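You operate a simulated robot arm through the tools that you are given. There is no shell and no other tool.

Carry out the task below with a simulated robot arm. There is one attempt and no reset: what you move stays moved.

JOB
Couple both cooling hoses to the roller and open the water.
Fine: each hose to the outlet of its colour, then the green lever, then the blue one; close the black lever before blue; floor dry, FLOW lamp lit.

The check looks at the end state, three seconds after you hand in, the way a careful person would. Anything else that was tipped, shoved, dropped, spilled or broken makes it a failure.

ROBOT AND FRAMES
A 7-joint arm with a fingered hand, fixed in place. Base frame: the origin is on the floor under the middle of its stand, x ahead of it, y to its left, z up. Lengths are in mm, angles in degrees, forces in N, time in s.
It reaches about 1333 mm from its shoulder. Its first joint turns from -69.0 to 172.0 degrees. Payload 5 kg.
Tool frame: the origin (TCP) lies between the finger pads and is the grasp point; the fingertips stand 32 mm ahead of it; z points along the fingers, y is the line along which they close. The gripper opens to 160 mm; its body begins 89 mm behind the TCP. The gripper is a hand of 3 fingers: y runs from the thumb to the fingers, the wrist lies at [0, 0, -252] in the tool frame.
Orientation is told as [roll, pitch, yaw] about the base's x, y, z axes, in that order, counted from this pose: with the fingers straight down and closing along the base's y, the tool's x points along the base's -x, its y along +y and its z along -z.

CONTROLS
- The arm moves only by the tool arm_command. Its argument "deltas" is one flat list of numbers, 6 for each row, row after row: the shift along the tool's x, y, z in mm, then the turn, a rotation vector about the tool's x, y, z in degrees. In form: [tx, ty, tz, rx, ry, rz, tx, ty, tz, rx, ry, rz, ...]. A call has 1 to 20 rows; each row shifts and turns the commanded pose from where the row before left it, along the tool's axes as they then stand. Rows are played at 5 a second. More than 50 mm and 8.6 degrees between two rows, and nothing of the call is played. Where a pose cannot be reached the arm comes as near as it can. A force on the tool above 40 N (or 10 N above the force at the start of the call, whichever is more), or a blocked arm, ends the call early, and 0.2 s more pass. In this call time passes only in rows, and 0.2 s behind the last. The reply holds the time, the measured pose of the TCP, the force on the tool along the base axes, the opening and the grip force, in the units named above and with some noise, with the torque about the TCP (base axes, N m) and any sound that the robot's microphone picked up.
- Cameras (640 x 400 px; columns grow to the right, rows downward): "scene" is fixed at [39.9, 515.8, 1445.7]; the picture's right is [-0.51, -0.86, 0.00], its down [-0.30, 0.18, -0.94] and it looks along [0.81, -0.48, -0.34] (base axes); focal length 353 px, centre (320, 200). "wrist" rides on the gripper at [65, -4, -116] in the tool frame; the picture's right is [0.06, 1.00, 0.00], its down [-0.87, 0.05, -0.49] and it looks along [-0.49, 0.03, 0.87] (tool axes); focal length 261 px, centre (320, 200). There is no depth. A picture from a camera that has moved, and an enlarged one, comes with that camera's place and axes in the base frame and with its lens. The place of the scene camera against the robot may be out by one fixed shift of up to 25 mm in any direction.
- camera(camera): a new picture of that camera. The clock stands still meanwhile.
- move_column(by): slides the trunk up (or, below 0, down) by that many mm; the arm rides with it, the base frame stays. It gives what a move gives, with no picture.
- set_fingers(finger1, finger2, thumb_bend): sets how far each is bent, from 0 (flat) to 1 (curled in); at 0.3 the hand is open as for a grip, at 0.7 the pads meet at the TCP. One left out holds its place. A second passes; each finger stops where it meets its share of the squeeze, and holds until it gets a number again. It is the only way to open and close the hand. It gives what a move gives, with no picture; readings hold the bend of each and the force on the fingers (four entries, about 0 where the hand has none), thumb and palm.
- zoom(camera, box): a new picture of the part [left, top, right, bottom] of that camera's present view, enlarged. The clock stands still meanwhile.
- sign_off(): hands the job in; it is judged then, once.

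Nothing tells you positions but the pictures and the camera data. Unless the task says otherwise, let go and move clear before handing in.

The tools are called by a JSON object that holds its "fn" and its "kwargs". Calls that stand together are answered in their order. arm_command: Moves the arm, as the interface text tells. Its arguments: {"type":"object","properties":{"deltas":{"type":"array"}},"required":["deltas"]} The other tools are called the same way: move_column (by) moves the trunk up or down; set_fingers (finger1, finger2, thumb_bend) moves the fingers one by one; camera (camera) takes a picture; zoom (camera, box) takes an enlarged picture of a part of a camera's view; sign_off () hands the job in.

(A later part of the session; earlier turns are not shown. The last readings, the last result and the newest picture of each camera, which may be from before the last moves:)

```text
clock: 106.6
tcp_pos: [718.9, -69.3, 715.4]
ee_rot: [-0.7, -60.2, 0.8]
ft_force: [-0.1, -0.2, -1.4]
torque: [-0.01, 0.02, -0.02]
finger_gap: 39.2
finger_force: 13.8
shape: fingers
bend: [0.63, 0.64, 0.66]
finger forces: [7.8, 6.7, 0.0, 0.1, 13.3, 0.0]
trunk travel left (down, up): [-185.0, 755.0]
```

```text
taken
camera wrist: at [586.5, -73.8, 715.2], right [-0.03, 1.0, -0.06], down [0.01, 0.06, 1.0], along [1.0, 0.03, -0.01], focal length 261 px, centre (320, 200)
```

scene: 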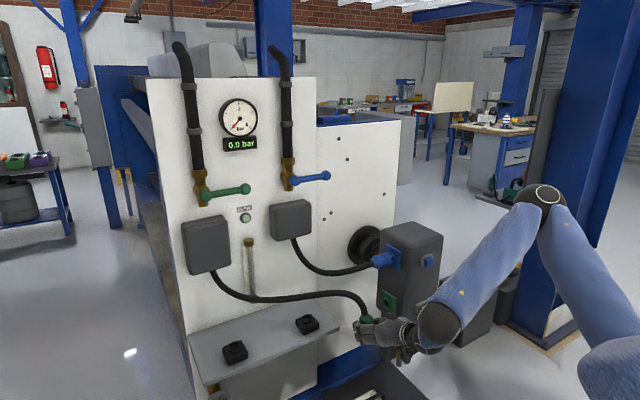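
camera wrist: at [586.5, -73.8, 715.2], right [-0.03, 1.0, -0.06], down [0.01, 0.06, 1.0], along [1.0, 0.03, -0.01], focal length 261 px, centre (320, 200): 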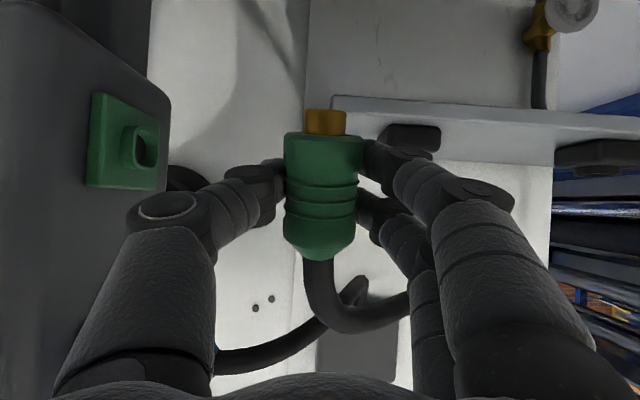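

I'm back in a comfortable pose with the green connector still firmly held. I'll raise the hand and lower the trunk in steps until the trunk is at the bottom.

{"fn": "arm_command", "kwargs": {"deltas": [-39, 5, -22.5, 0, 0, 0, -39, 10, -22.5, 0, 0, 0]}}

{"fn": "move_column", "kwargs": {"by": -95}}

{"fn": "arm_command", "kwargs": {"deltas": [-39, 10, -22.5, 0, 0, 0, -39, 10, -22.5, 0, 0, 0]}}

{"fn": "move_column", "kwargs": {"by": -90}}

{"fn": "camera", "kwargs": {"camera": "scene"}}

```text
clock: 107.2
tcp_pos: [718.7, -52.3, 805.9]
ee_rot: [-0.8, -60.0, 0.9]
ft_force: [0.4, 0.2, -2.0]
torque: [-0.01, 0.04, 0.0]
finger_gap: 38.9
finger_force: 14.0
shape: fingers
bend: [0.63, 0.64, 0.66]
finger forces: [7.8, 6.7, 0.0, 0.0, 13.4, 0.0]
trunk travel left (down, up): [-185.0, 755.0]
```

```text
clock: 108.5
tcp_pos: [717.8, -52.9, 710.8]
ee_rot: [-0.9, -60.1, 0.9]
ft_force: [0.2, 0.6, -1.3]
torque: [0.01, 0.06, -0.01]
finger_gap: 39.0
finger_force: 14.1
shape: fingers
bend: [0.63, 0.64, 0.66]
finger forces: [7.8, 6.7, 0.1, 0.0, 13.4, 0.0]
trunk travel left (down, up): [-90.0, 850.0]
```

```text
clock: 109.1
tcp_pos: [716.6, -31.6, 800.3]
ee_rot: [-0.9, -60.2, 0.9]
ft_force: [0.1, 0.0, -1.6]
torque: [-0.01, 0.06, 0.0]
finger_gap: 38.8
finger_force: 13.7
shape: fingers
bend: [0.63, 0.64, 0.66]
finger forces: [7.8, 6.7, 0.0, 0.0, 13.3, 0.0]
trunk travel left (down, up): [-90.0, 850.0]
```

```text
clock: 110.4
tcp_pos: [716.5, -31.2, 711.3]
ee_rot: [-0.9, -60.1, 0.9]
ft_force: [-1.2, -0.5, -0.9]
torque: [-0.03, 0.01, 0.0]
finger_gap: 39.0
finger_force: 13.9
shape: fingers
bend: [0.63, 0.64, 0.66]
finger forces: [7.8, 6.7, 0.1, 0.1, 13.3, 0.1]
trunk travel left (down, up): [0.0, 940.0]
```

```text
taken
```

scene: 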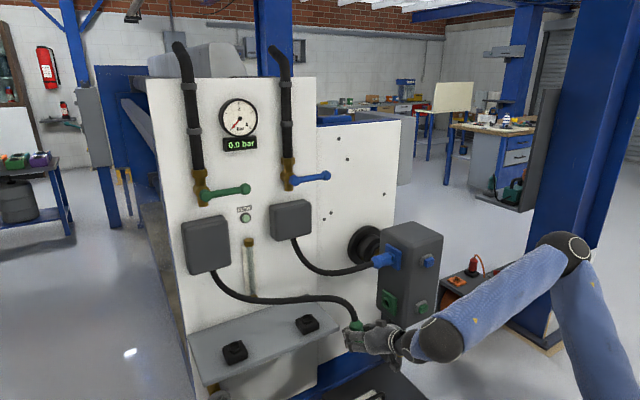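

The trunk is at the bottom and the forearm is flatter. I'll move forward, set pitch -78, and redo the rotation in stages.

{"fn": "arm_command", "kwargs": {"deltas": [-23, 13, 35, 0, 0, 0, -23, 13, 35, 0, 0, 0, 0, 0, 0, 0.3, -6, -0.3, 0, 0, 0, 0, -6, 0, 0, 0, 0, 0, -6, 0]}}

```text
clock: 111.6
tcp_pos: [799.6, -5.1, 713.8]
ee_rot: [-4.0, -78.2, 4.0]
ft_force: [0.7, -1.1, -2.0]
torque: [0.01, 0.01, 0.05]
finger_gap: 38.8
finger_force: 13.8
shape: fingers
bend: [0.63, 0.64, 0.66]
finger forces: [7.7, 6.6, 0.0, 0.1, 13.3, 0.0]
trunk travel left (down, up): [0.0, 940.0]
```

{"fn": "arm_command", "kwargs": {"deltas": [0, 0, 0, 1.7, 0, -8.0, 0, 0, 0, 1.7, 0, -8.0, 0, 0, 0, 1.7, 0, -8.0, 0, 0, 0, 1.7, 0, -8.0, 0, 0, 0, 1.7, 0, -8.0, 0, 0, 0, 1.7, 0, -8.0]}}

{"fn": "arm_command", "kwargs": {"deltas": [0, 0, 0, 1.7, 0, -8.0, 0, 0, 0, 1.7, 0, -8.0, 0, 0, 0, 1.7, 0, -8.0]}}

{"fn": "camera", "kwargs": {"camera": "scene"}}

```text
clock: 113.0
tcp_pos: [800.0, -6.4, 714.9]
ee_rot: [-80.2, -39.0, 74.5]
ft_force: [0.5, 0.0, -1.9]
torque: [0.02, -0.01, 0.05]
finger_gap: 39.1
finger_force: 13.5
shape: fingers
bend: [0.63, 0.64, 0.66]
finger forces: [7.8, 6.8, 0.0, 0.0, 12.5, 0.0]
trunk travel left (down, up): [0.0, 940.0]
```

```text
clock: 113.8
tcp_pos: [799.2, -5.5, 714.2]
ee_rot: [-86.9, -15.2, 77.5]
ft_force: [-0.2, -0.3, -1.0]
torque: [-0.02, 0.02, 0.02]
finger_gap: 38.8
finger_force: 13.7
shape: fingers
bend: [0.63, 0.64, 0.66]
finger forces: [7.9, 7.0, 0.0, 0.0, 12.2, 0.0]
trunk travel left (down, up): [0.0, 940.0]
```

```text
taken
```

scene: 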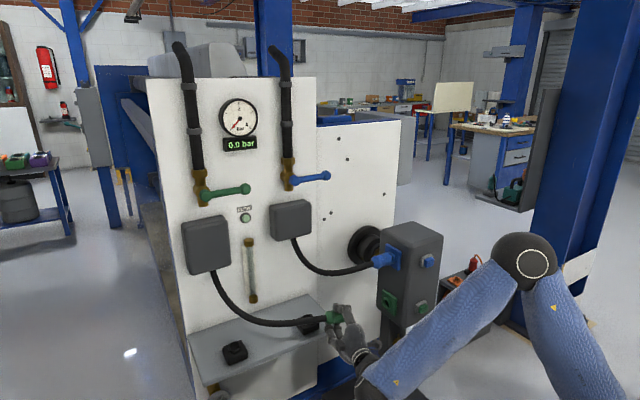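

Tracking well this time. Two more small turns will finish it.

{"fn": "arm_command", "kwargs": {"deltas": [0, 0, 0, 1.56, 0, -7.4, 0, 0, 0, 1.56, 0, -7.4]}}

{"fn": "camera", "kwargs": {"camera": "wrist"}}

```text
clock: 114.4
tcp_pos: [799.7, -3.6, 715.2]
ee_rot: [-90.0, -0.2, 77.9]
ft_force: [0.7, 0.9, -1.2]
torque: [0.03, 0.08, 0.02]
finger_gap: 38.7
finger_force: 13.7
shape: fingers
bend: [0.63, 0.64, 0.66]
finger forces: [8.1, 6.9, 0.1, 0.0, 12.4, 0.0]
trunk travel left (down, up): [0.0, 940.0]
```

```text
taken
camera wrist: at [673.4, -44.5, 717.0], right [-0.01, -0.06, -1.0], down [-0.3, 0.95, -0.05], along [0.95, 0.3, -0.03], focal length 261 px, centre (320, 200)
```

wrist: 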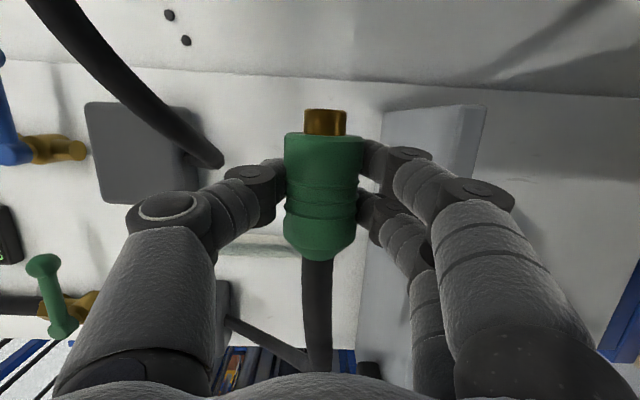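

The orientation is right. I'll move toward the green port's pre-insertion point in two careful calls.

{"fn": "arm_command", "kwargs": {"deltas": [15, 4.5, 3.6, 0, 0, 0, 15, 4.5, 3.6, 0, 0, 0, 15, 4.5, 3.6, 0, 0, 0, 15, 4.5, 3.6, 0, 0, 0]}}

{"fn": "camera", "kwargs": {"camera": "scene"}}

```text
clock: 115.4
tcp_pos: [801.5, -64.8, 695.6]
ee_rot: [-90.1, -0.5, 78.0]
ft_force: [0.2, -0.3, -2.0]
torque: [-0.03, 0.03, 0.0]
finger_gap: 39.0
finger_force: 14.2
shape: fingers
bend: [0.63, 0.64, 0.66]
finger forces: [8.0, 6.9, 0.0, 0.0, 12.2, 0.0]
trunk travel left (down, up): [0.0, 940.0]
```

```text
taken
```

scene: 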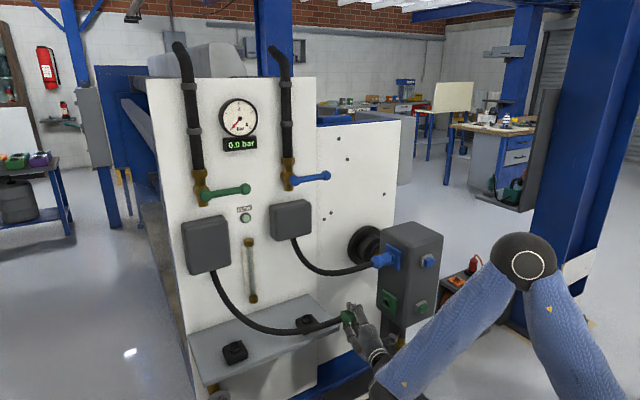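

{"fn": "arm_command", "kwargs": {"deltas": [15.9, 4.1, 3.5, 0, 0, 0, 15.9, 4.1, 3.5, 0, 0, 0, 15.9, 4.1, 3.5, 0, 0, 0, 15.9, 4.1, 3.5, 0, 0, 0]}}

{"fn": "camera", "kwargs": {"camera": "wrist"}}

{"fn": "zoom", "kwargs": {"camera": "wrist", "box": [250, 0, 410, 150]}}

```text
clock: 116.4
tcp_pos: [801.0, -131.4, 676.4]
ee_rot: [-90.1, -0.5, 78.0]
ft_force: [-0.1, 0.1, -1.7]
torque: [0.01, 0.05, -0.04]
finger_gap: 38.7
finger_force: 13.4
shape: fingers
bend: [0.63, 0.64, 0.66]
finger forces: [8.0, 7.1, 0.1, 0.1, 12.3, 0.0]
trunk travel left (down, up): [0.0, 940.0]
```

```text
taken
camera wrist: at [675.0, -170.4, 679.9], right [-0.01, -0.05, -1.0], down [-0.3, 0.95, -0.05], along [0.95, 0.3, -0.03], focal length 261 px, centre (320, 200)
```

wrist: 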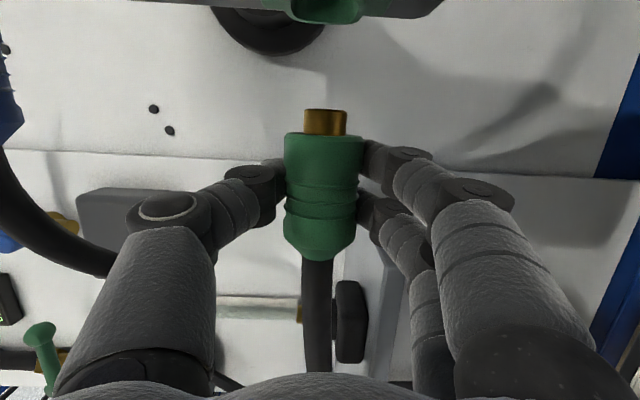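

```text
2.67 times, centred on (330, 75) of wrist
camera zoom: at [675.0, -170.4, 679.9], right [-0.01, -0.05, -1.0], down [-0.3, 0.95, -0.05], along [0.95, 0.3, -0.03], focal length 695 px, centre (293, 533)
```

zoom: 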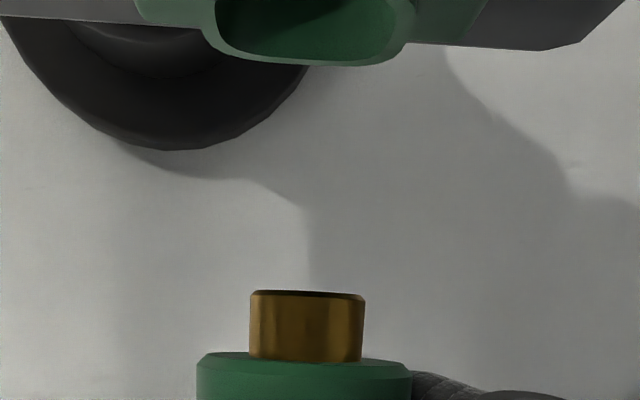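

The green ring is lined up much as blue was, and by comparison I need about 2 mm more height and 0.5° of roll. I'll correct and approach 20 mm.

{"fn": "arm_command", "kwargs": {"deltas": [9.6, -1.2, 2.8, 0, 0, -0.25, 9.6, -1.2, 2.8, 0, 0, -0.25]}}

{"fn": "zoom", "kwargs": {"camera": "wrist", "box": [240, 0, 420, 150]}}

```text
clock: 117.0
tcp_pos: [803.7, -150.7, 681.8]
ee_rot: [-90.1, 0.2, 78.0]
ft_force: [0.1, -0.4, -1.3]
torque: [-0.02, 0.03, -0.07]
finger_gap: 38.9
finger_force: 13.5
shape: fingers
bend: [0.63, 0.64, 0.66]
finger forces: [7.9, 7.0, 0.0, 0.0, 12.3, 0.1]
trunk travel left (down, up): [0.0, 940.0]
```

```text
2.67 times, centred on (330, 75) of wrist
camera zoom: at [677.0, -191.2, 683.9], right [-0.01, -0.06, -1.0], down [-0.3, 0.95, -0.06], along [0.95, 0.3, -0.03], focal length 695 px, centre (293, 533)
```

zoom: 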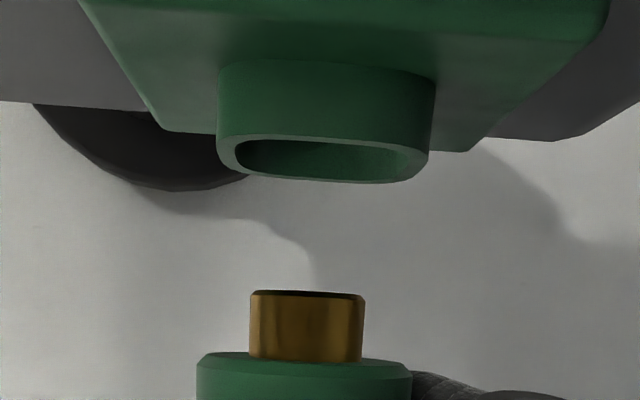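

{"fn": "arm_command", "kwargs": {"deltas": [7, 1, 0.5, 0, 0, 0, 7, 1, 0.5, 0, 0, 0]}}

{"fn": "zoom", "kwargs": {"camera": "wrist", "box": [250, 40, 400, 150]}}

{"fn": "zoom", "kwargs": {"camera": "scene", "box": [350, 270, 420, 320]}}

```text
clock: 117.6
tcp_pos: [800.4, -165.3, 679.1]
ee_rot: [-90.1, 0.0, 78.0]
ft_force: [0.0, 0.2, -1.7]
torque: [0.0, 0.04, 0.02]
finger_gap: 38.6
finger_force: 13.3
shape: fingers
bend: [0.63, 0.64, 0.66]
finger forces: [8.0, 7.0, 0.0, 0.1, 12.1, 0.0]
trunk travel left (down, up): [0.0, 940.0]
```

```text
3.64 times, centred on (325, 95) of wrist
camera zoom: at [675.3, -205.3, 682.7], right [-0.01, -0.06, -1.0], down [-0.3, 0.95, -0.06], along [0.95, 0.3, -0.03], focal length 948 px, centre (302, 582)
```

zoom: 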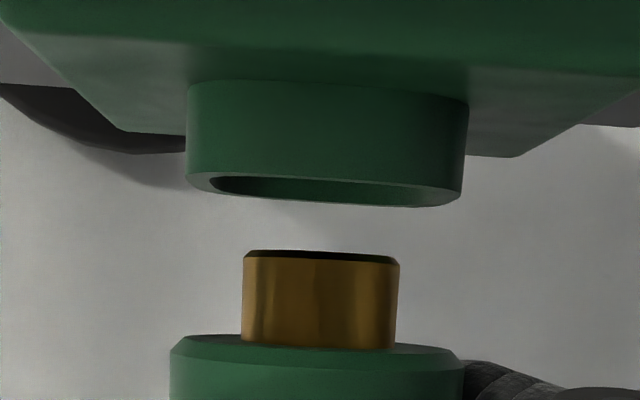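

```text
8.00 times, centred on (385, 295) of scene
camera zoom: at [39.9, 515.8, 1445.7], right [-0.51, -0.86, 0.0], down [-0.3, 0.18, -0.94], along [0.81, -0.48, -0.34], focal length 2822 px, centre (-200, -560)
```

zoom: 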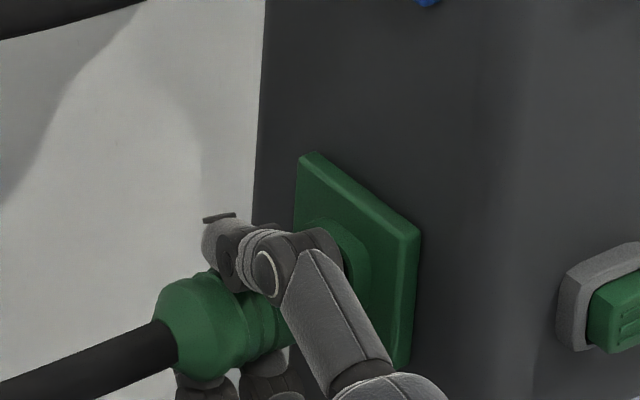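

The plug and ring are within 0.5 mm in height. I'll advance to the ring plane and begin inserting.

{"fn": "arm_command", "kwargs": {"deltas": [1.96, 0, 0.4, 0, 0, 0, 1.96, 0, 0.4, 0, 0, 0, 1.96, 0, 0.4, 0, 0, 0, 1.96, 0, 0.4, 0, 0, 0, 1.96, 0, 0.4, 0, 0, 0, 0.98, 0, 0.2, 0, 0, 0, 0.98, 0, 0.2, 0, 0, 0, 0.98, 0, 0.2, 0, 0, 0]}}

{"fn": "zoom", "kwargs": {"camera": "wrist", "box": [250, 40, 400, 150]}}

```text
clock: 119.4
tcp_pos: [801.5, -179.1, 679.4]
ee_rot: [-90.0, 0.1, 77.9]
ft_force: [0.1, -0.5, -2.3]
torque: [0.04, 0.03, 0.0]
finger_gap: 38.7
finger_force: 13.3
shape: fingers
bend: [0.63, 0.64, 0.66]
finger forces: [7.9, 7.0, 0.0, 0.0, 12.2, 0.1]
trunk travel left (down, up): [0.0, 940.0]
```

```text
3.64 times, centred on (325, 95) of wrist
camera zoom: at [675.3, -218.4, 682.1], right [-0.01, -0.06, -1.0], down [-0.3, 0.95, -0.06], along [0.95, 0.3, -0.03], focal length 948 px, centre (302, 582)
```

zoom: 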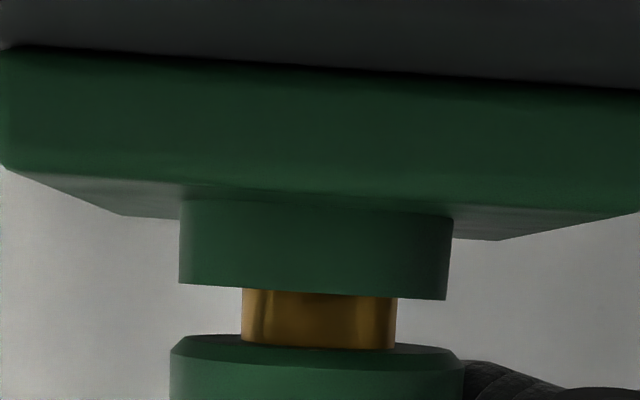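

Entering without force. I'll continue.

{"fn": "arm_command", "kwargs": {"deltas": [0.98, -0.1, 0.2, 0, 0, 0, 0.98, -0.1, 0.2, 0, 0, 0, 0.98, -0.1, 0.2, 0, 0, 0, 0.98, -0.1, 0.2, 0, 0, 0]}}

{"fn": "zoom", "kwargs": {"camera": "wrist", "box": [250, 40, 400, 150]}}

```text
clock: 120.4
tcp_pos: [800.9, -182.2, 677.8]
ee_rot: [-90.0, 0.0, 78.0]
ft_force: [0.9, 0.9, -1.8]
torque: [0.01, 0.02, 0.0]
finger_gap: 38.5
finger_force: 14.4
shape: fingers
bend: [0.63, 0.64, 0.66]
finger forces: [7.8, 7.1, 0.0, 0.1, 12.2, 0.0]
trunk travel left (down, up): [0.0, 940.0]
```

```text
3.64 times, centred on (325, 95) of wrist
camera zoom: at [674.8, -222.2, 682.1], right [-0.01, -0.06, -1.0], down [-0.3, 0.95, -0.06], along [0.95, 0.3, -0.03], focal length 948 px, centre (302, 582)
```

zoom: 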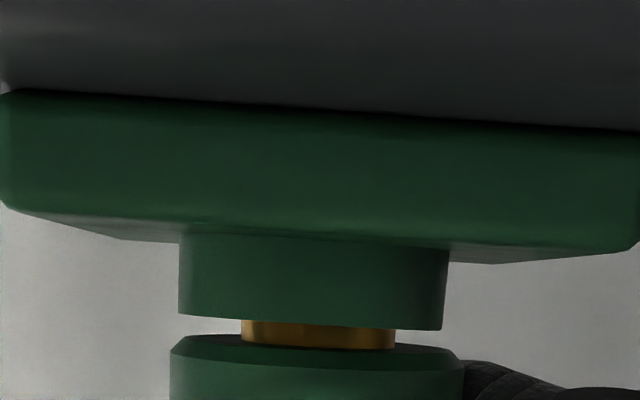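

{"fn": "arm_command", "kwargs": {"deltas": [0.98, -0.1, 0.3, 0, 0, 0, 0.98, -0.1, 0.3, 0, 0, 0, 0.98, -0.1, 0.3, 0, 0, 0]}}

{"fn": "zoom", "kwargs": {"camera": "wrist", "box": [250, 40, 400, 150]}}

```text
clock: 121.2
tcp_pos: [801.0, -184.6, 680.4]
ee_rot: [-90.0, 0.1, 78.1]
ft_force: [1.3, 6.3, -1.9]
torque: [0.08, 0.0, 0.1]
finger_gap: 38.8
finger_force: 14.2
shape: fingers
bend: [0.63, 0.64, 0.66]
finger forces: [8.3, 6.9, 0.0, 0.0, 12.5, 0.0]
trunk travel left (down, up): [0.0, 940.0]
```

```text
3.64 times, centred on (325, 95) of wrist
camera zoom: at [674.9, -223.9, 683.1], right [-0.01, -0.06, -1.0], down [-0.3, 0.95, -0.06], along [0.95, 0.3, -0.03], focal length 948 px, centre (302, 582)
```

zoom: 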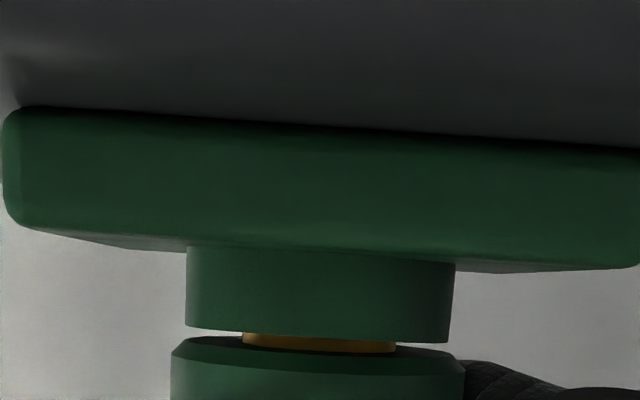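

Contact builds at the same depth as blue. I'll press it home to about 20 N.

{"fn": "arm_command", "kwargs": {"deltas": [0.98, 0, 0.2, 0, 0, 0, 0.98, 0, 0.2, 0, 0, 0]}}

{"fn": "arm_command", "kwargs": {"deltas": [0.98, 0, 0.2, 0, 0, 0]}}

{"fn": "zoom", "kwargs": {"camera": "wrist", "box": [250, 40, 400, 150]}}

```text
clock: 121.8
tcp_pos: [801.1, -186.8, 679.9]
ee_rot: [-90.0, 0.1, 78.2]
ft_force: [17.2, 24.9, 0.3]
torque: [0.05, -0.03, 0.6]
finger_gap: 39.7
finger_force: 17.2
shape: fingers
bend: [0.63, 0.64, 0.66]
finger forces: [9.6, 8.3, 0.0, 0.0, 16.4, 0.0]
trunk travel left (down, up): [0.0, 940.0]
```

```text
clock: 122.2
tcp_pos: [802.0, -187.6, 679.2]
ee_rot: [-89.9, 0.2, 77.9]
ft_force: [13.5, 21.1, 0.9]
torque: [0.04, 0.01, 0.47]
finger_gap: 39.9
finger_force: 16.7
shape: fingers
bend: [0.63, 0.64, 0.66]
finger forces: [9.1, 7.6, 0.0, 0.0, 16.5, 0.0]
trunk travel left (down, up): [0.0, 940.0]
```

```text
3.64 times, centred on (325, 95) of wrist
camera zoom: at [675.2, -227.8, 682.9], right [-0.01, -0.06, -1.0], down [-0.3, 0.95, -0.06], along [0.95, 0.3, -0.03], focal length 948 px, centre (302, 582)
```

zoom: 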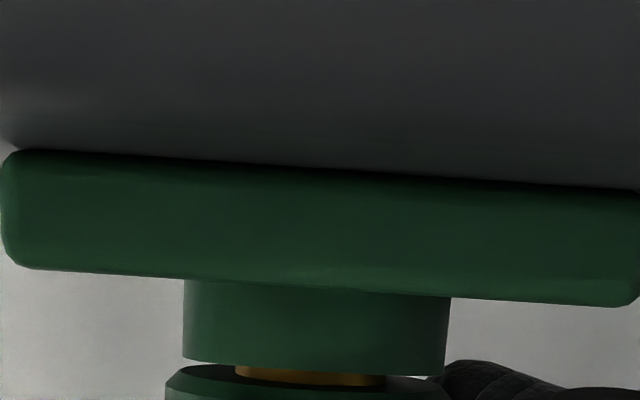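

Firm contact now (25 N). I'll tug back gently to see whether it is latched.

{"fn": "arm_command", "kwargs": {"deltas": [-1.96, 0, -0.4, 0, 0, 0, -1.96, 0, -0.4, 0, 0, 0, -1.96, 0, -0.4, 0, 0, 0]}}

{"fn": "zoom", "kwargs": {"camera": "wrist", "box": [250, 40, 400, 150]}}

```text
clock: 123.0
tcp_pos: [801.7, -186.7, 680.1]
ee_rot: [-89.9, 0.1, 77.7]
ft_force: [7.9, -21.1, 1.7]
torque: [0.06, -0.02, -0.33]
finger_gap: 39.8
finger_force: 14.4
shape: fingers
bend: [0.63, 0.64, 0.66]
finger forces: [7.9, 6.4, 0.0, 0.0, 15.2, 0.1]
trunk travel left (down, up): [0.0, 940.0]
```

```text
3.64 times, centred on (325, 95) of wrist
camera zoom: at [675.3, -224.8, 682.7], right [-0.01, -0.06, -1.0], down [-0.3, 0.95, -0.06], along [0.96, 0.29, -0.03], focal length 948 px, centre (302, 582)
```

zoom: 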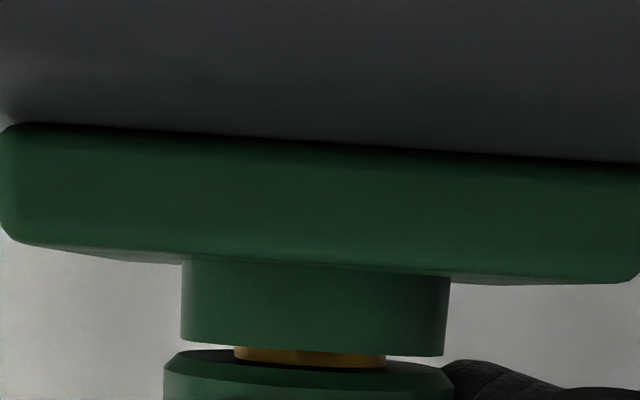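

Holding at 21 N, so the green hose is latched too. I'll relax, open the hand and withdraw.

{"fn": "arm_command", "kwargs": {"deltas": [1.96, 0, 0.4, 0, 0, 0, 1.5, 0, 0.3, 0, 0, 0]}}

{"fn": "set_fingers", "kwargs": {"finger1": 0.45, "finger2": 0.45, "thumb_bend": 0.45}}

{"fn": "camera", "kwargs": {"camera": "wrist"}}

{"fn": "camera", "kwargs": {"camera": "scene"}}

```text
clock: 123.6
tcp_pos: [802.9, -183.7, 679.0]
ee_rot: [-89.8, 0.2, 78.0]
ft_force: [5.1, -8.4, 0.5]
torque: [0.08, 0.04, -0.13]
finger_gap: 39.6
finger_force: 14.3
shape: fingers
bend: [0.63, 0.64, 0.66]
finger forces: [7.9, 6.6, 0.0, 0.0, 14.3, 0.1]
trunk travel left (down, up): [0.0, 940.0]
```

```text
clock: 124.6
tcp_pos: [800.7, -186.5, 679.7]
ee_rot: [-90.0, 0.0, 78.0]
ft_force: [-0.3, 0.0, -0.4]
torque: [0.03, -0.01, 0.01]
finger_gap: 107.0
finger_force: 0.1
shape: fingers
bend: [0.45, 0.45, 0.45]
finger forces: [0.0, 0.1, 0.0, 0.1, 0.0, 0.1]
trunk travel left (down, up): [0.0, 940.0]
```

```text
taken
camera wrist: at [675.6, -225.7, 682.9], right [-0.01, -0.06, -1.0], down [-0.3, 0.95, -0.06], along [0.95, 0.3, -0.03], focal length 261 px, centre (320, 200)
```

wrist: 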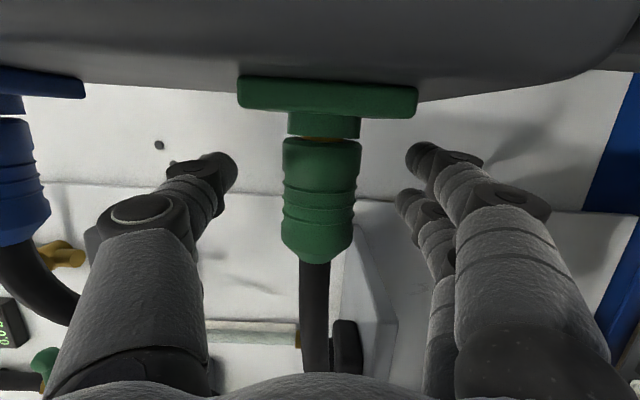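

```text
taken
```

scene: 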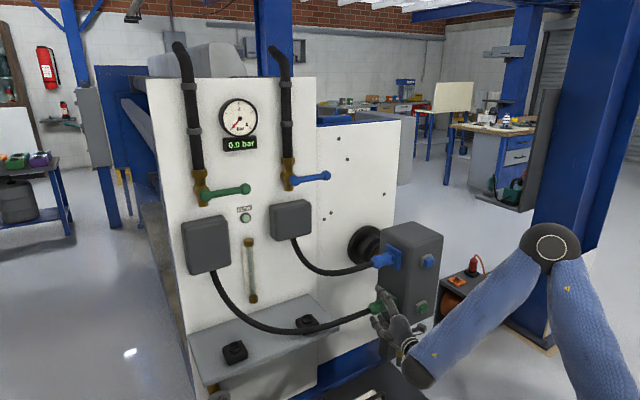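

Both hoses are coupled in their colour-matched ports. I'll withdraw straight back in small steps and check for drift.

{"fn": "arm_command", "kwargs": {"deltas": [0, 0, -30, 0, 0, 0, 0, 0, -30, 0, 0, 0]}}

{"fn": "arm_command", "kwargs": {"deltas": [0, 0, -30, 0, 0, 0, 0, 0, -20, 0, 0, 0]}}

```text
clock: 125.2
tcp_pos: [743.9, -174.0, 680.8]
ee_rot: [-89.5, 0.1, 78.0]
ft_force: [0.5, -0.6, -0.3]
torque: [0.01, -0.06, 0.01]
finger_gap: 107.1
finger_force: 0.1
shape: fingers
bend: [0.45, 0.45, 0.45]
finger forces: [0.0, 0.1, 0.1, 0.1, 0.1, 0.0]
trunk travel left (down, up): [0.0, 940.0]
```

```text
clock: 125.8
tcp_pos: [698.2, -158.1, 684.8]
ee_rot: [-89.7, 0.0, 77.9]
ft_force: [0.6, -0.2, -1.2]
torque: [0.01, -0.03, 0.03]
finger_gap: 107.1
finger_force: 0.0
shape: fingers
bend: [0.45, 0.45, 0.45]
finger forces: [0.0, 0.1, 0.0, 0.0, 0.0, 0.1]
out of reach, approached as far as the arm can: row 1, 2
trunk travel left (down, up): [0.0, 940.0]
```

{"fn": "move_column", "kwargs": {"by": 150}}

{"fn": "camera", "kwargs": {"camera": "scene"}}

{"fn": "camera", "kwargs": {"camera": "wrist"}}

```text
clock: 127.5
tcp_pos: [698.8, -157.7, 834.3]
ee_rot: [-89.8, 0.1, 77.9]
ft_force: [-0.5, -0.6, -0.6]
torque: [-0.05, 0.02, -0.05]
finger_gap: 107.1
finger_force: 0.1
shape: fingers
bend: [0.45, 0.45, 0.45]
finger forces: [0.1, 0.0, 0.0, 0.1, 0.0, 0.0]
trunk travel left (down, up): [-150.0, 790.0]
```

```text
taken
```

scene: 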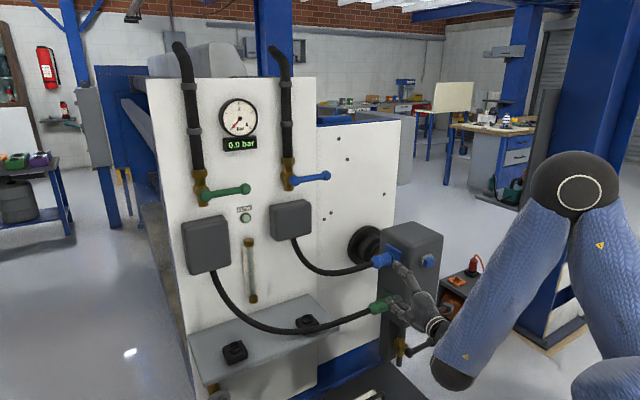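

```text
taken
camera wrist: at [573.0, -197.3, 837.9], right [-0.02, -0.06, -1.0], down [-0.3, 0.95, -0.05], along [0.95, 0.3, -0.03], focal length 261 px, centre (320, 200)
```

wrist: 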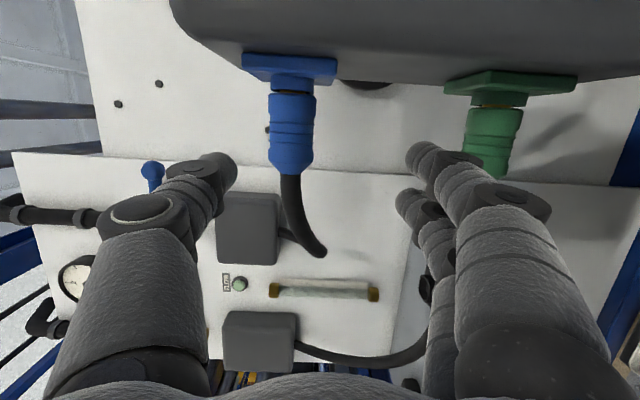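

Both hoses are confirmed seated with the hand clear. Next I'll rise toward the panel levers, shift to +y and turn the hand back to roll 0.

{"fn": "move_column", "kwargs": {"by": 200}}

{"fn": "arm_command", "kwargs": {"deltas": [-35, 0, -7.5, 0, 0, 0, -35, 0, -7.5, 0, 0, 0, -35, 0, -7.5, 0, 0, 0, -35, 0, -7.5, 0, 0, 0, -35, 0, -7.5, 0, 0, 0, -35, 0, -7.5, 0, 0, 0, -35, 0, -7.5, 0, 0, 0]}}

{"fn": "camera", "kwargs": {"camera": "scene"}}

```text
clock: 129.7
tcp_pos: [699.4, -158.4, 1034.2]
ee_rot: [-89.7, 0.2, 78.0]
ft_force: [0.2, 0.6, -1.1]
torque: [-0.01, 0.01, 0.01]
finger_gap: 107.5
finger_force: 0.0
shape: fingers
bend: [0.45, 0.45, 0.45]
finger forces: [0.0, 0.0, 0.0, 0.0, 0.0, 0.0]
trunk travel left (down, up): [-350.0, 590.0]
```

```text
clock: 131.5
tcp_pos: [713.5, 52.1, 1063.9]
ee_rot: [-88.0, -5.9, 75.0]
ft_force: [-0.1, -0.2, -0.2]
torque: [-0.02, 0.02, 0.03]
finger_gap: 107.2
finger_force: 0.0
shape: fingers
bend: [0.45, 0.45, 0.45]
finger forces: [0.0, 0.0, 0.1, 0.0, 0.0, 0.0]
trunk travel left (down, up): [-350.0, 590.0]
stopped in row 7: the arm was blocked; the commanded pose is now the measured one
```

```text
taken
```

scene: 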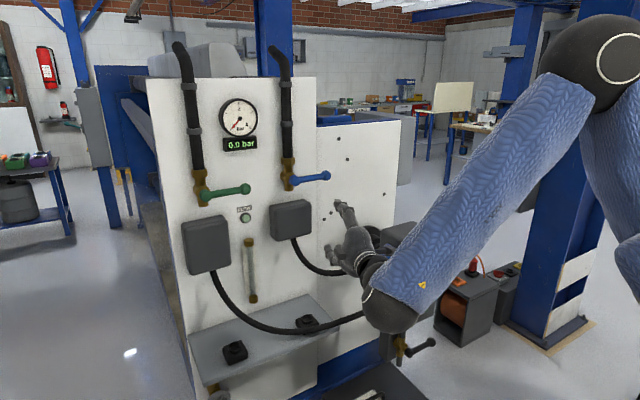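

I'll turn the hand back to roll 0 here, in stages.

{"fn": "arm_command", "kwargs": {"deltas": [0, 0, 0, -1.7, 0, 8.0, 0, 0, 0, -1.7, 0, 8.0, 0, 0, 0, -1.7, 0, 8.0, 0, 0, 0, -1.7, 0, 8.0, 0, 0, 0, -1.7, 0, 8.0]}}

{"fn": "arm_command", "kwargs": {"deltas": [0, 0, 0, -1.7, 0, 8.0, 0, 0, 0, -1.7, 0, 8.0, 0, 0, 0, -1.7, 0, 8.0, 0, 0, 0, -1.7, 0, 8.0, 0, 0, 0, -1.7, 0, 8.0]}}

{"fn": "camera", "kwargs": {"camera": "wrist"}}

```text
clock: 132.7
tcp_pos: [713.1, 52.3, 1061.0]
ee_rot: [-76.5, -45.3, 69.1]
ft_force: [-0.8, 0.1, -0.5]
torque: [0.0, -0.02, -0.01]
finger_gap: 107.2
finger_force: 0.0
shape: fingers
bend: [0.45, 0.45, 0.45]
finger forces: [0.0, 0.1, 0.0, 0.0, 0.0, 0.0]
trunk travel left (down, up): [-350.0, 590.0]
```

```text
clock: 133.9
tcp_pos: [713.0, 53.3, 1061.8]
ee_rot: [-9.5, -76.9, 6.5]
ft_force: [1.4, 0.1, -0.1]
torque: [0.0, 0.01, -0.01]
finger_gap: 107.0
finger_force: 0.0
shape: fingers
bend: [0.45, 0.45, 0.45]
finger forces: [0.1, 0.0, 0.0, 0.0, 0.0, 0.1]
trunk travel left (down, up): [-350.0, 590.0]
```

```text
taken
camera wrist: at [586.4, 53.7, 1022.9], right [0.03, 0.99, -0.1], down [-0.28, 0.1, 0.95], along [0.96, 0.0, 0.28], focal length 261 px, centre (320, 200)
```

wrist: 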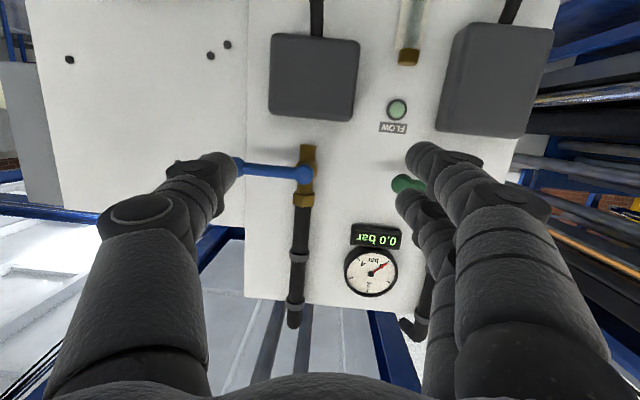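

I'll straighten the hand, close it into a pinch and move in front of the green lever.

{"fn": "arm_command", "kwargs": {"deltas": [0, 0, 0, -2.9, -0.9, 1.7, -0.1, 36, 12.5, 0, 0, 0, -0.1, 36, 12.5, 0, 0, 0, -0.1, 36, 12.5, 0, 0, 0, -0.1, 36, 12.5, 0, 0, 0]}}

{"fn": "set_fingers", "kwargs": {"finger1": 0.7, "finger2": 0.7, "thumb_bend": 0.7}}

{"fn": "camera", "kwargs": {"camera": "wrist"}}

{"fn": "camera", "kwargs": {"camera": "scene"}}

```text
clock: 135.1
tcp_pos: [762.4, 197.3, 1051.5]
ee_rot: [-0.1, -78.0, -0.2]
ft_force: [-0.3, -0.1, 0.4]
torque: [0.01, -0.01, 0.03]
finger_gap: 107.3
finger_force: 0.0
shape: fingers
bend: [0.45, 0.45, 0.45]
finger forces: [0.1, 0.1, 0.1, 0.0, 0.0, 0.0]
trunk travel left (down, up): [-350.0, 590.0]
```

```text
clock: 136.1
tcp_pos: [763.2, 196.3, 1052.6]
ee_rot: [0.0, -78.1, -0.4]
ft_force: [-1.0, -0.6, 0.7]
torque: [0.02, 0.04, 0.01]
finger_gap: 12.8
finger_force: 0.1
shape: fingers
bend: [0.7, 0.7, 0.7]
finger forces: [0.0, 0.0, 0.1, 0.0, 0.1, 0.0]
trunk travel left (down, up): [-350.0, 590.0]
```

```text
taken
camera wrist: at [636.4, 193.7, 1010.8], right [-0.01, 1.0, -0.06], down [-0.3, 0.06, 0.95], along [0.95, 0.03, 0.3], focal length 261 px, centre (320, 200)
```

wrist: 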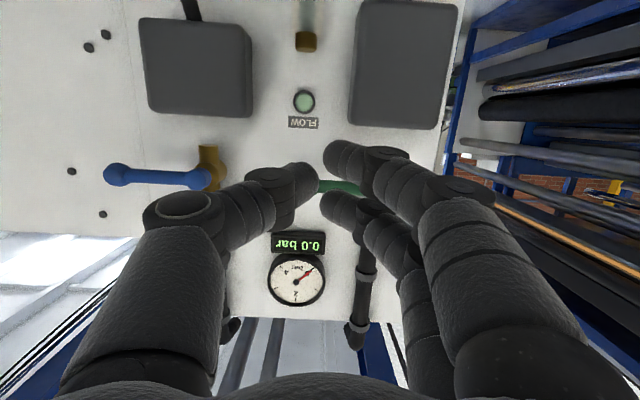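

```text
taken
```

scene: 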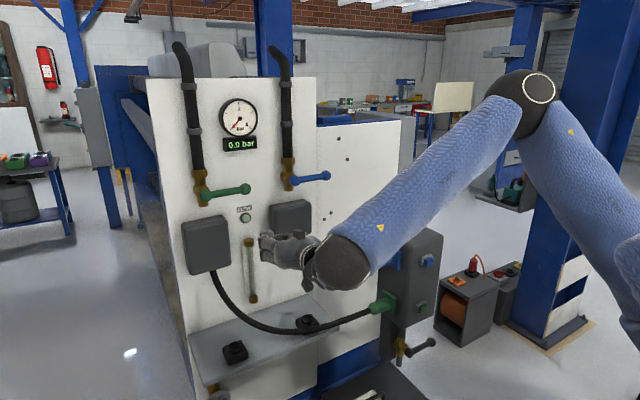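

The pinched fingers hide the lever, so I'll open the hand briefly to measure its position.

{"fn": "set_fingers", "kwargs": {"finger1": 0.3, "finger2": 0.3, "thumb_bend": 0.3}}

{"fn": "camera", "kwargs": {"camera": "wrist"}}

{"fn": "zoom", "kwargs": {"camera": "wrist", "box": [280, 80, 440, 240]}}

```text
clock: 137.1
tcp_pos: [762.7, 196.7, 1052.7]
ee_rot: [0.0, -78.0, -0.4]
ft_force: [-0.2, -0.4, -0.7]
torque: [0.0, 0.0, -0.02]
finger_gap: 167.6
finger_force: 0.1
shape: fingers
bend: [0.3, 0.3, 0.3]
finger forces: [0.0, 0.0, 0.1, 0.0, 0.0, 0.1]
trunk travel left (down, up): [-350.0, 590.0]
```

```text
taken
camera wrist: at [636.3, 193.6, 1010.8], right [-0.01, 1.0, -0.06], down [-0.3, 0.06, 0.95], along [0.95, 0.03, 0.3], focal length 261 px, centre (320, 200)
```

wrist: 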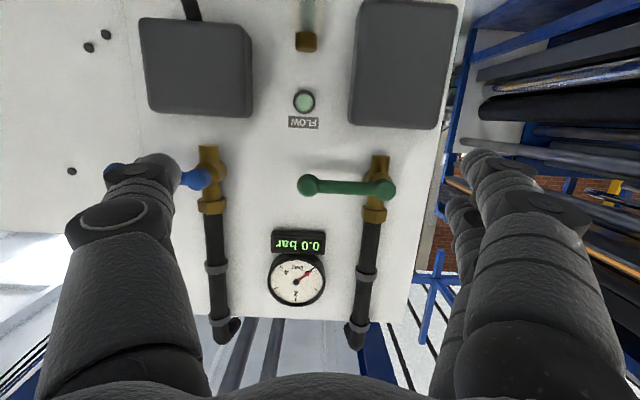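

```text
2.50 times, centred on (360, 160) of wrist
camera zoom: at [636.3, 193.6, 1010.8], right [-0.01, 1.0, -0.06], down [-0.3, 0.06, 0.95], along [0.95, 0.03, 0.3], focal length 652 px, centre (220, 300)
```

zoom: 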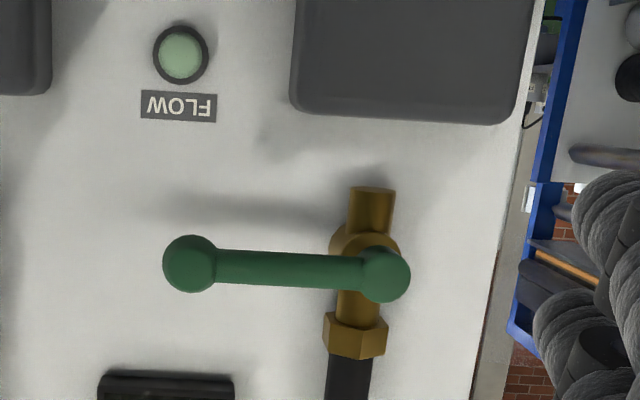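

The green lever's pivot is at about (1013, 301, 1107) and its knob at (1018, 185, 1107), horizontal and closed. I'll close the pinch and approach below the rod.

{"fn": "set_fingers", "kwargs": {"finger1": 0.7, "finger2": 0.7, "thumb_bend": 0.7}}

{"fn": "arm_command", "kwargs": {"deltas": [-5.3, 3.2, 33.6, 0, 0, 0, -5.3, 3.2, 33.6, 0, 0, 0, -5.3, 3.2, 33.6, 0, 0, 0, -5.3, 3.2, 33.6, 0, 0, 0, -5.3, 3.2, 33.6, 0, 0, 0]}}

{"fn": "camera", "kwargs": {"camera": "wrist"}}

{"fn": "camera", "kwargs": {"camera": "scene"}}

```text
clock: 138.1
tcp_pos: [762.1, 197.4, 1052.8]
ee_rot: [-0.1, -78.1, -0.4]
ft_force: [0.3, 0.3, -0.2]
torque: [0.01, 0.01, -0.01]
finger_gap: 12.8
finger_force: 0.2
shape: fingers
bend: [0.7, 0.7, 0.7]
finger forces: [0.0, 0.0, 0.1, 0.0, 0.0, 0.0]
trunk travel left (down, up): [-350.0, 590.0]
```

```text
clock: 139.3
tcp_pos: [933.2, 212.4, 1042.3]
ee_rot: [-0.3, -78.0, 0.0]
ft_force: [0.3, 0.1, -0.1]
torque: [0.02, -0.06, 0.01]
finger_gap: 12.7
finger_force: 0.0
shape: fingers
bend: [0.7, 0.7, 0.7]
finger forces: [0.0, 0.1, 0.0, 0.0, 0.0, 0.0]
trunk travel left (down, up): [-350.0, 590.0]
```

```text
taken
camera wrist: at [806.4, 207.9, 1001.4], right [-0.01, 1.0, -0.06], down [-0.3, 0.06, 0.95], along [0.95, 0.03, 0.3], focal length 261 px, centre (320, 200)
```

wrist: 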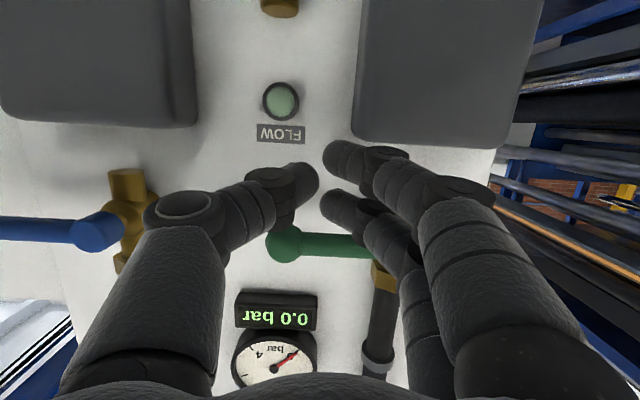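

```text
taken
```

scene: 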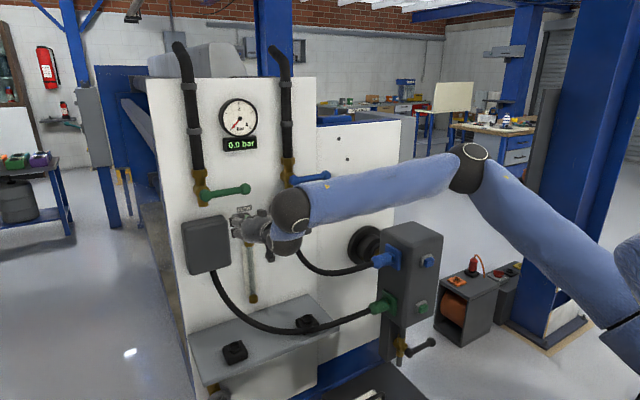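

The lever is just above the pinched fingers. I'll move in under the rod, a little toward the knob to stay clear of the hose reel box.

{"fn": "arm_command", "kwargs": {"deltas": [-9.2, -2, 20.9, 0, 0, 0, -9.2, -2, 20.9, 0, 0, 0, -9.2, -2, 20.9, 0, 0, 0]}}

{"fn": "camera", "kwargs": {"camera": "wrist"}}

{"fn": "zoom", "kwargs": {"camera": "scene", "box": [170, 160, 330, 270]}}

```text
clock: 140.1
tcp_pos: [1001.8, 204.2, 1056.0]
ee_rot: [0.0, -78.1, -0.3]
ft_force: [0.2, 0.0, 0.5]
torque: [0.0, -0.01, 0.0]
finger_gap: 12.5
finger_force: 0.0
shape: fingers
bend: [0.7, 0.7, 0.7]
finger forces: [0.0, 0.0, 0.0, 0.0, 0.0, 0.0]
trunk travel left (down, up): [-350.0, 590.0]
```

```text
taken
camera wrist: at [875.7, 201.1, 1014.8], right [-0.01, 1.0, -0.06], down [-0.3, 0.06, 0.95], along [0.95, 0.03, 0.3], focal length 261 px, centre (320, 200)
```

wrist: 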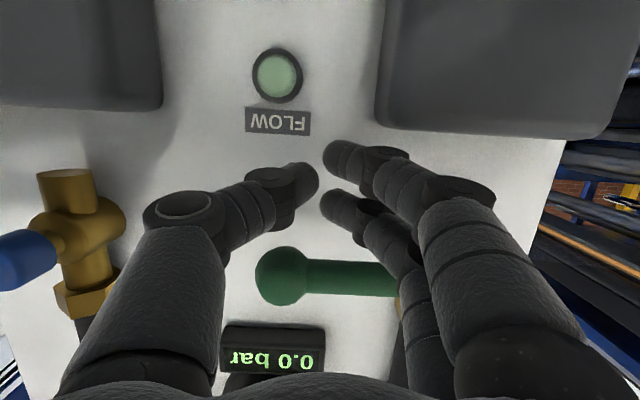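

```text
3.64 times, centred on (250, 215) of scene
camera zoom: at [39.9, 515.8, 1445.7], right [-0.51, -0.86, 0.0], down [-0.3, 0.18, -0.94], along [0.81, -0.48, -0.34], focal length 1283 px, centre (574, 146)
```

zoom: 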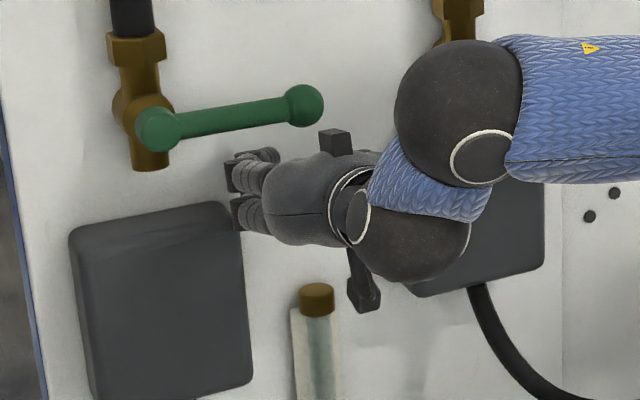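

The pusher is well placed under the green rod. I'll push the lever upward along its arc and watch the forces.

{"fn": "arm_command", "kwargs": {"deltas": [-11.7, 1, -2.5, 0, 0, 0, -13.7, -4, -2.9, 0, 0, 0, -12.1, -2.6, -2.6, 0, 0, 0, -6.6, -0.2, -1.4, 0, 0, 0]}}

{"fn": "camera", "kwargs": {"camera": "wrist"}}

{"fn": "zoom", "kwargs": {"camera": "scene", "box": [170, 80, 330, 270]}}

```text
clock: 141.1
tcp_pos: [1000.8, 199.0, 1101.8]
ee_rot: [0.0, -78.1, -0.2]
ft_force: [-0.6, -0.7, -2.1]
torque: [-0.07, 0.03, 0.02]
finger_gap: 12.6
finger_force: 1.6
shape: fingers
bend: [0.7, 0.7, 0.7]
finger forces: [0.1, 2.2, 0.0, 0.0, 0.1, 0.0]
trunk travel left (down, up): [-350.0, 590.0]
```

```text
taken
camera wrist: at [875.2, 195.9, 1060.7], right [-0.01, 1.0, -0.06], down [-0.3, 0.06, 0.95], along [0.95, 0.03, 0.3], focal length 261 px, centre (320, 200)
```

wrist: 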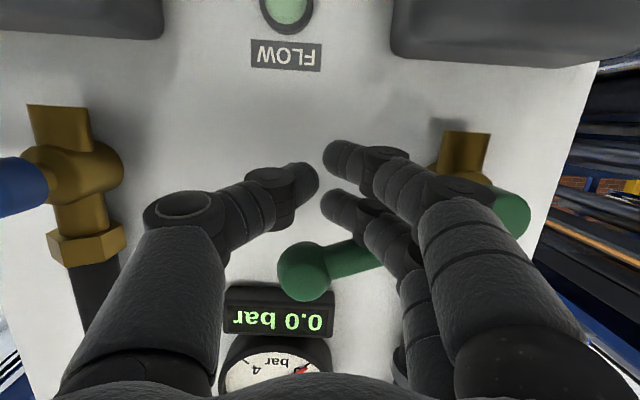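

```text
2.11 times, centred on (250, 175) of scene
camera zoom: at [39.9, 515.8, 1445.7], right [-0.51, -0.86, 0.0], down [-0.3, 0.18, -0.94], along [0.81, -0.48, -0.34], focal length 743 px, centre (467, 253)
```

zoom: 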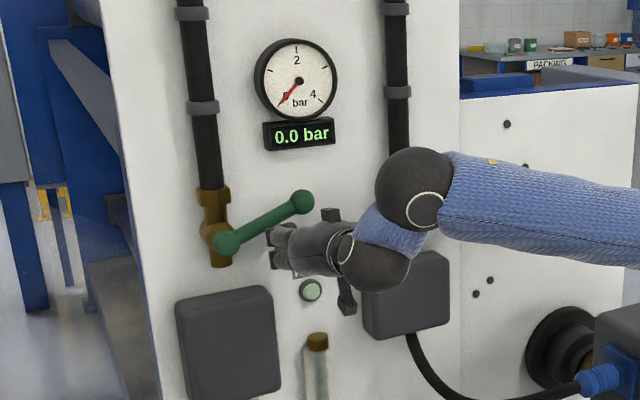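

The green lever swings up easily (2 N), now at about 22°. I'll continue along the arc.

{"fn": "arm_command", "kwargs": {"deltas": [-13.7, -2, -2.9, 0, 0, 0, -12.7, 2.5, -2.7, 0, 0, 0, -12.7, 3.2, -2.7, 0, 0, 0, -12.7, 5.8, -2.7, 0, 0, 0, -11.7, 7, -2.5, 0, 0, 0]}}

{"fn": "camera", "kwargs": {"camera": "wrist"}}

{"fn": "zoom", "kwargs": {"camera": "scene", "box": [170, 80, 330, 270]}}

```text
clock: 142.3
tcp_pos: [998.9, 214.5, 1167.8]
ee_rot: [-0.1, -78.1, -0.3]
ft_force: [0.3, -0.6, -0.9]
torque: [-0.01, 0.01, 0.02]
finger_gap: 12.4
finger_force: 0.4
shape: fingers
bend: [0.7, 0.7, 0.7]
finger forces: [0.0, 0.7, 0.0, 0.0, 0.0, 0.0]
trunk travel left (down, up): [-350.0, 590.0]
```

```text
taken
camera wrist: at [873.6, 212.0, 1126.4], right [-0.01, 1.0, -0.06], down [-0.3, 0.06, 0.95], along [0.95, 0.03, 0.3], focal length 261 px, centre (320, 200)
```

wrist: 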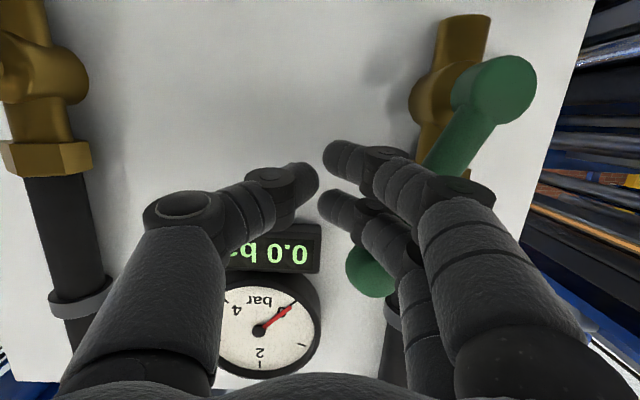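

```text
2.11 times, centred on (250, 175) of scene
camera zoom: at [39.9, 515.8, 1445.7], right [-0.51, -0.86, 0.0], down [-0.3, 0.18, -0.94], along [0.81, -0.48, -0.34], focal length 743 px, centre (467, 253)
```

zoom: 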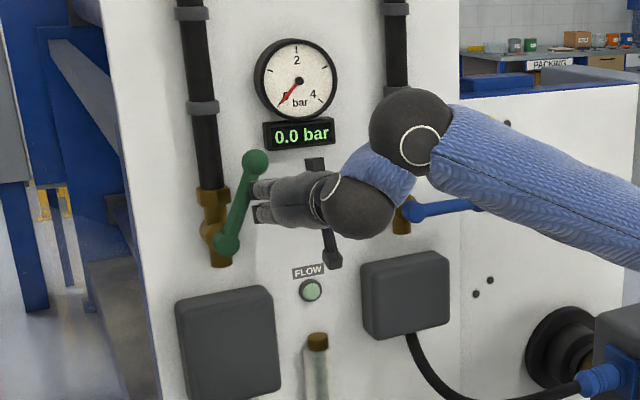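

About 62° now. I'll continue toward vertical.

{"fn": "arm_command", "kwargs": {"deltas": [-9.8, 9, -2.1, 0, 0, 0, -8.8, 10, -1.9, 0, 0, 0, -7.8, 11, -1.7, 0, 0, 0, -5.9, 12, -1.2, 0, 0, 0]}}

{"fn": "camera", "kwargs": {"camera": "wrist"}}

{"fn": "zoom", "kwargs": {"camera": "scene", "box": [170, 80, 330, 270]}}

```text
clock: 143.3
tcp_pos: [1001.4, 254.0, 1198.3]
ee_rot: [-0.2, -78.0, -0.2]
ft_force: [-17.7, -18.2, -19.2]
torque: [-0.26, -0.25, 0.53]
finger_gap: 12.2
finger_force: 15.6
shape: fingers
bend: [0.7, 0.71, 0.7]
finger forces: [1.3, 29.3, 0.0, 0.0, 0.0, 0.0]
trunk travel left (down, up): [-350.0, 590.0]
```

```text
taken
camera wrist: at [874.9, 251.6, 1157.9], right [-0.01, 1.0, -0.06], down [-0.3, 0.06, 0.95], along [0.95, 0.02, 0.3], focal length 261 px, centre (320, 200)
```

wrist: 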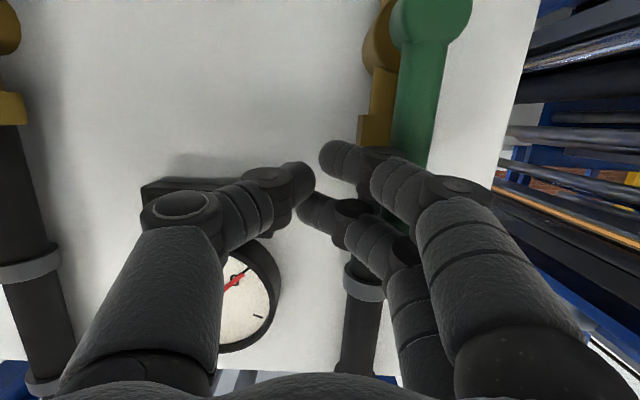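

```text
2.11 times, centred on (250, 175) of scene
camera zoom: at [39.9, 515.8, 1445.7], right [-0.51, -0.86, 0.0], down [-0.3, 0.18, -0.94], along [0.81, -0.48, -0.34], focal length 743 px, centre (467, 253)
```

zoom: 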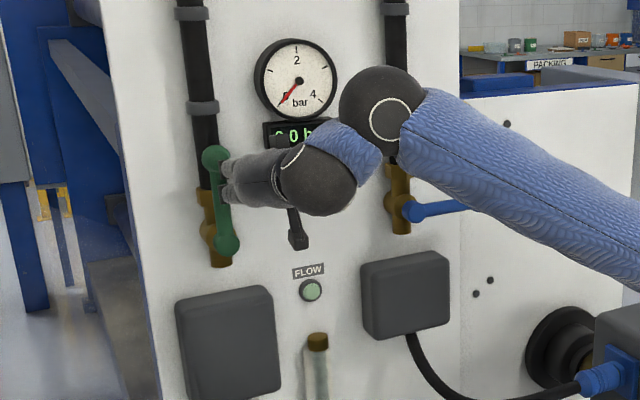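

The green lever has reached its stop, vertical and parallel to the pipe. I'll back off away from it and look at the gauge and lamp.

{"fn": "arm_command", "kwargs": {"deltas": [3, -12, 0.6, 0, 0, 0, 6, -18, 1, 0, 0, 0, 6.9, 0, -32.6, 0, 0, 0, 6.9, 0, -32.6, 0, 0, 0, 6.9, 0, -32.6, 0, 0, 0]}}

{"fn": "camera", "kwargs": {"camera": "scene"}}

{"fn": "camera", "kwargs": {"camera": "wrist"}}

```text
clock: 144.5
tcp_pos: [896.4, 226.6, 1193.2]
ee_rot: [0.1, -78.3, -0.4]
ft_force: [-1.3, -0.1, 0.2]
torque: [0.01, 0.05, 0.02]
finger_gap: 12.2
finger_force: 0.0
shape: fingers
bend: [0.7, 0.7, 0.7]
finger forces: [0.0, 0.0, 0.0, 0.0, 0.0, 0.0]
trunk travel left (down, up): [-350.0, 590.0]
```

```text
taken
```

scene: 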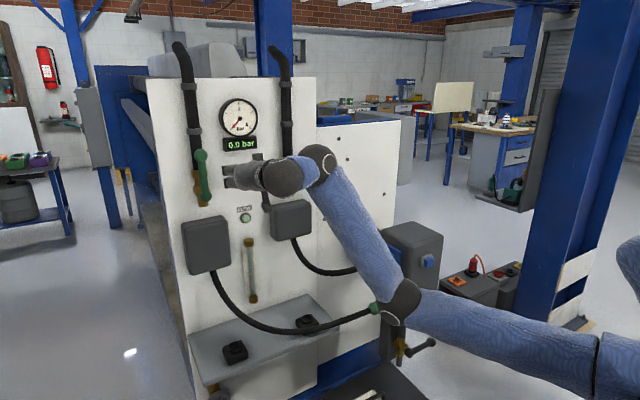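

```text
taken
camera wrist: at [770.6, 223.7, 1151.7], right [-0.01, 1.0, -0.06], down [-0.3, 0.06, 0.95], along [0.95, 0.03, 0.3], focal length 261 px, centre (320, 200)
```

wrist: 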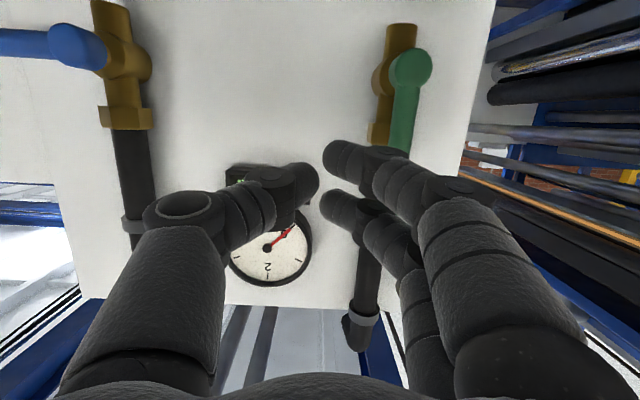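

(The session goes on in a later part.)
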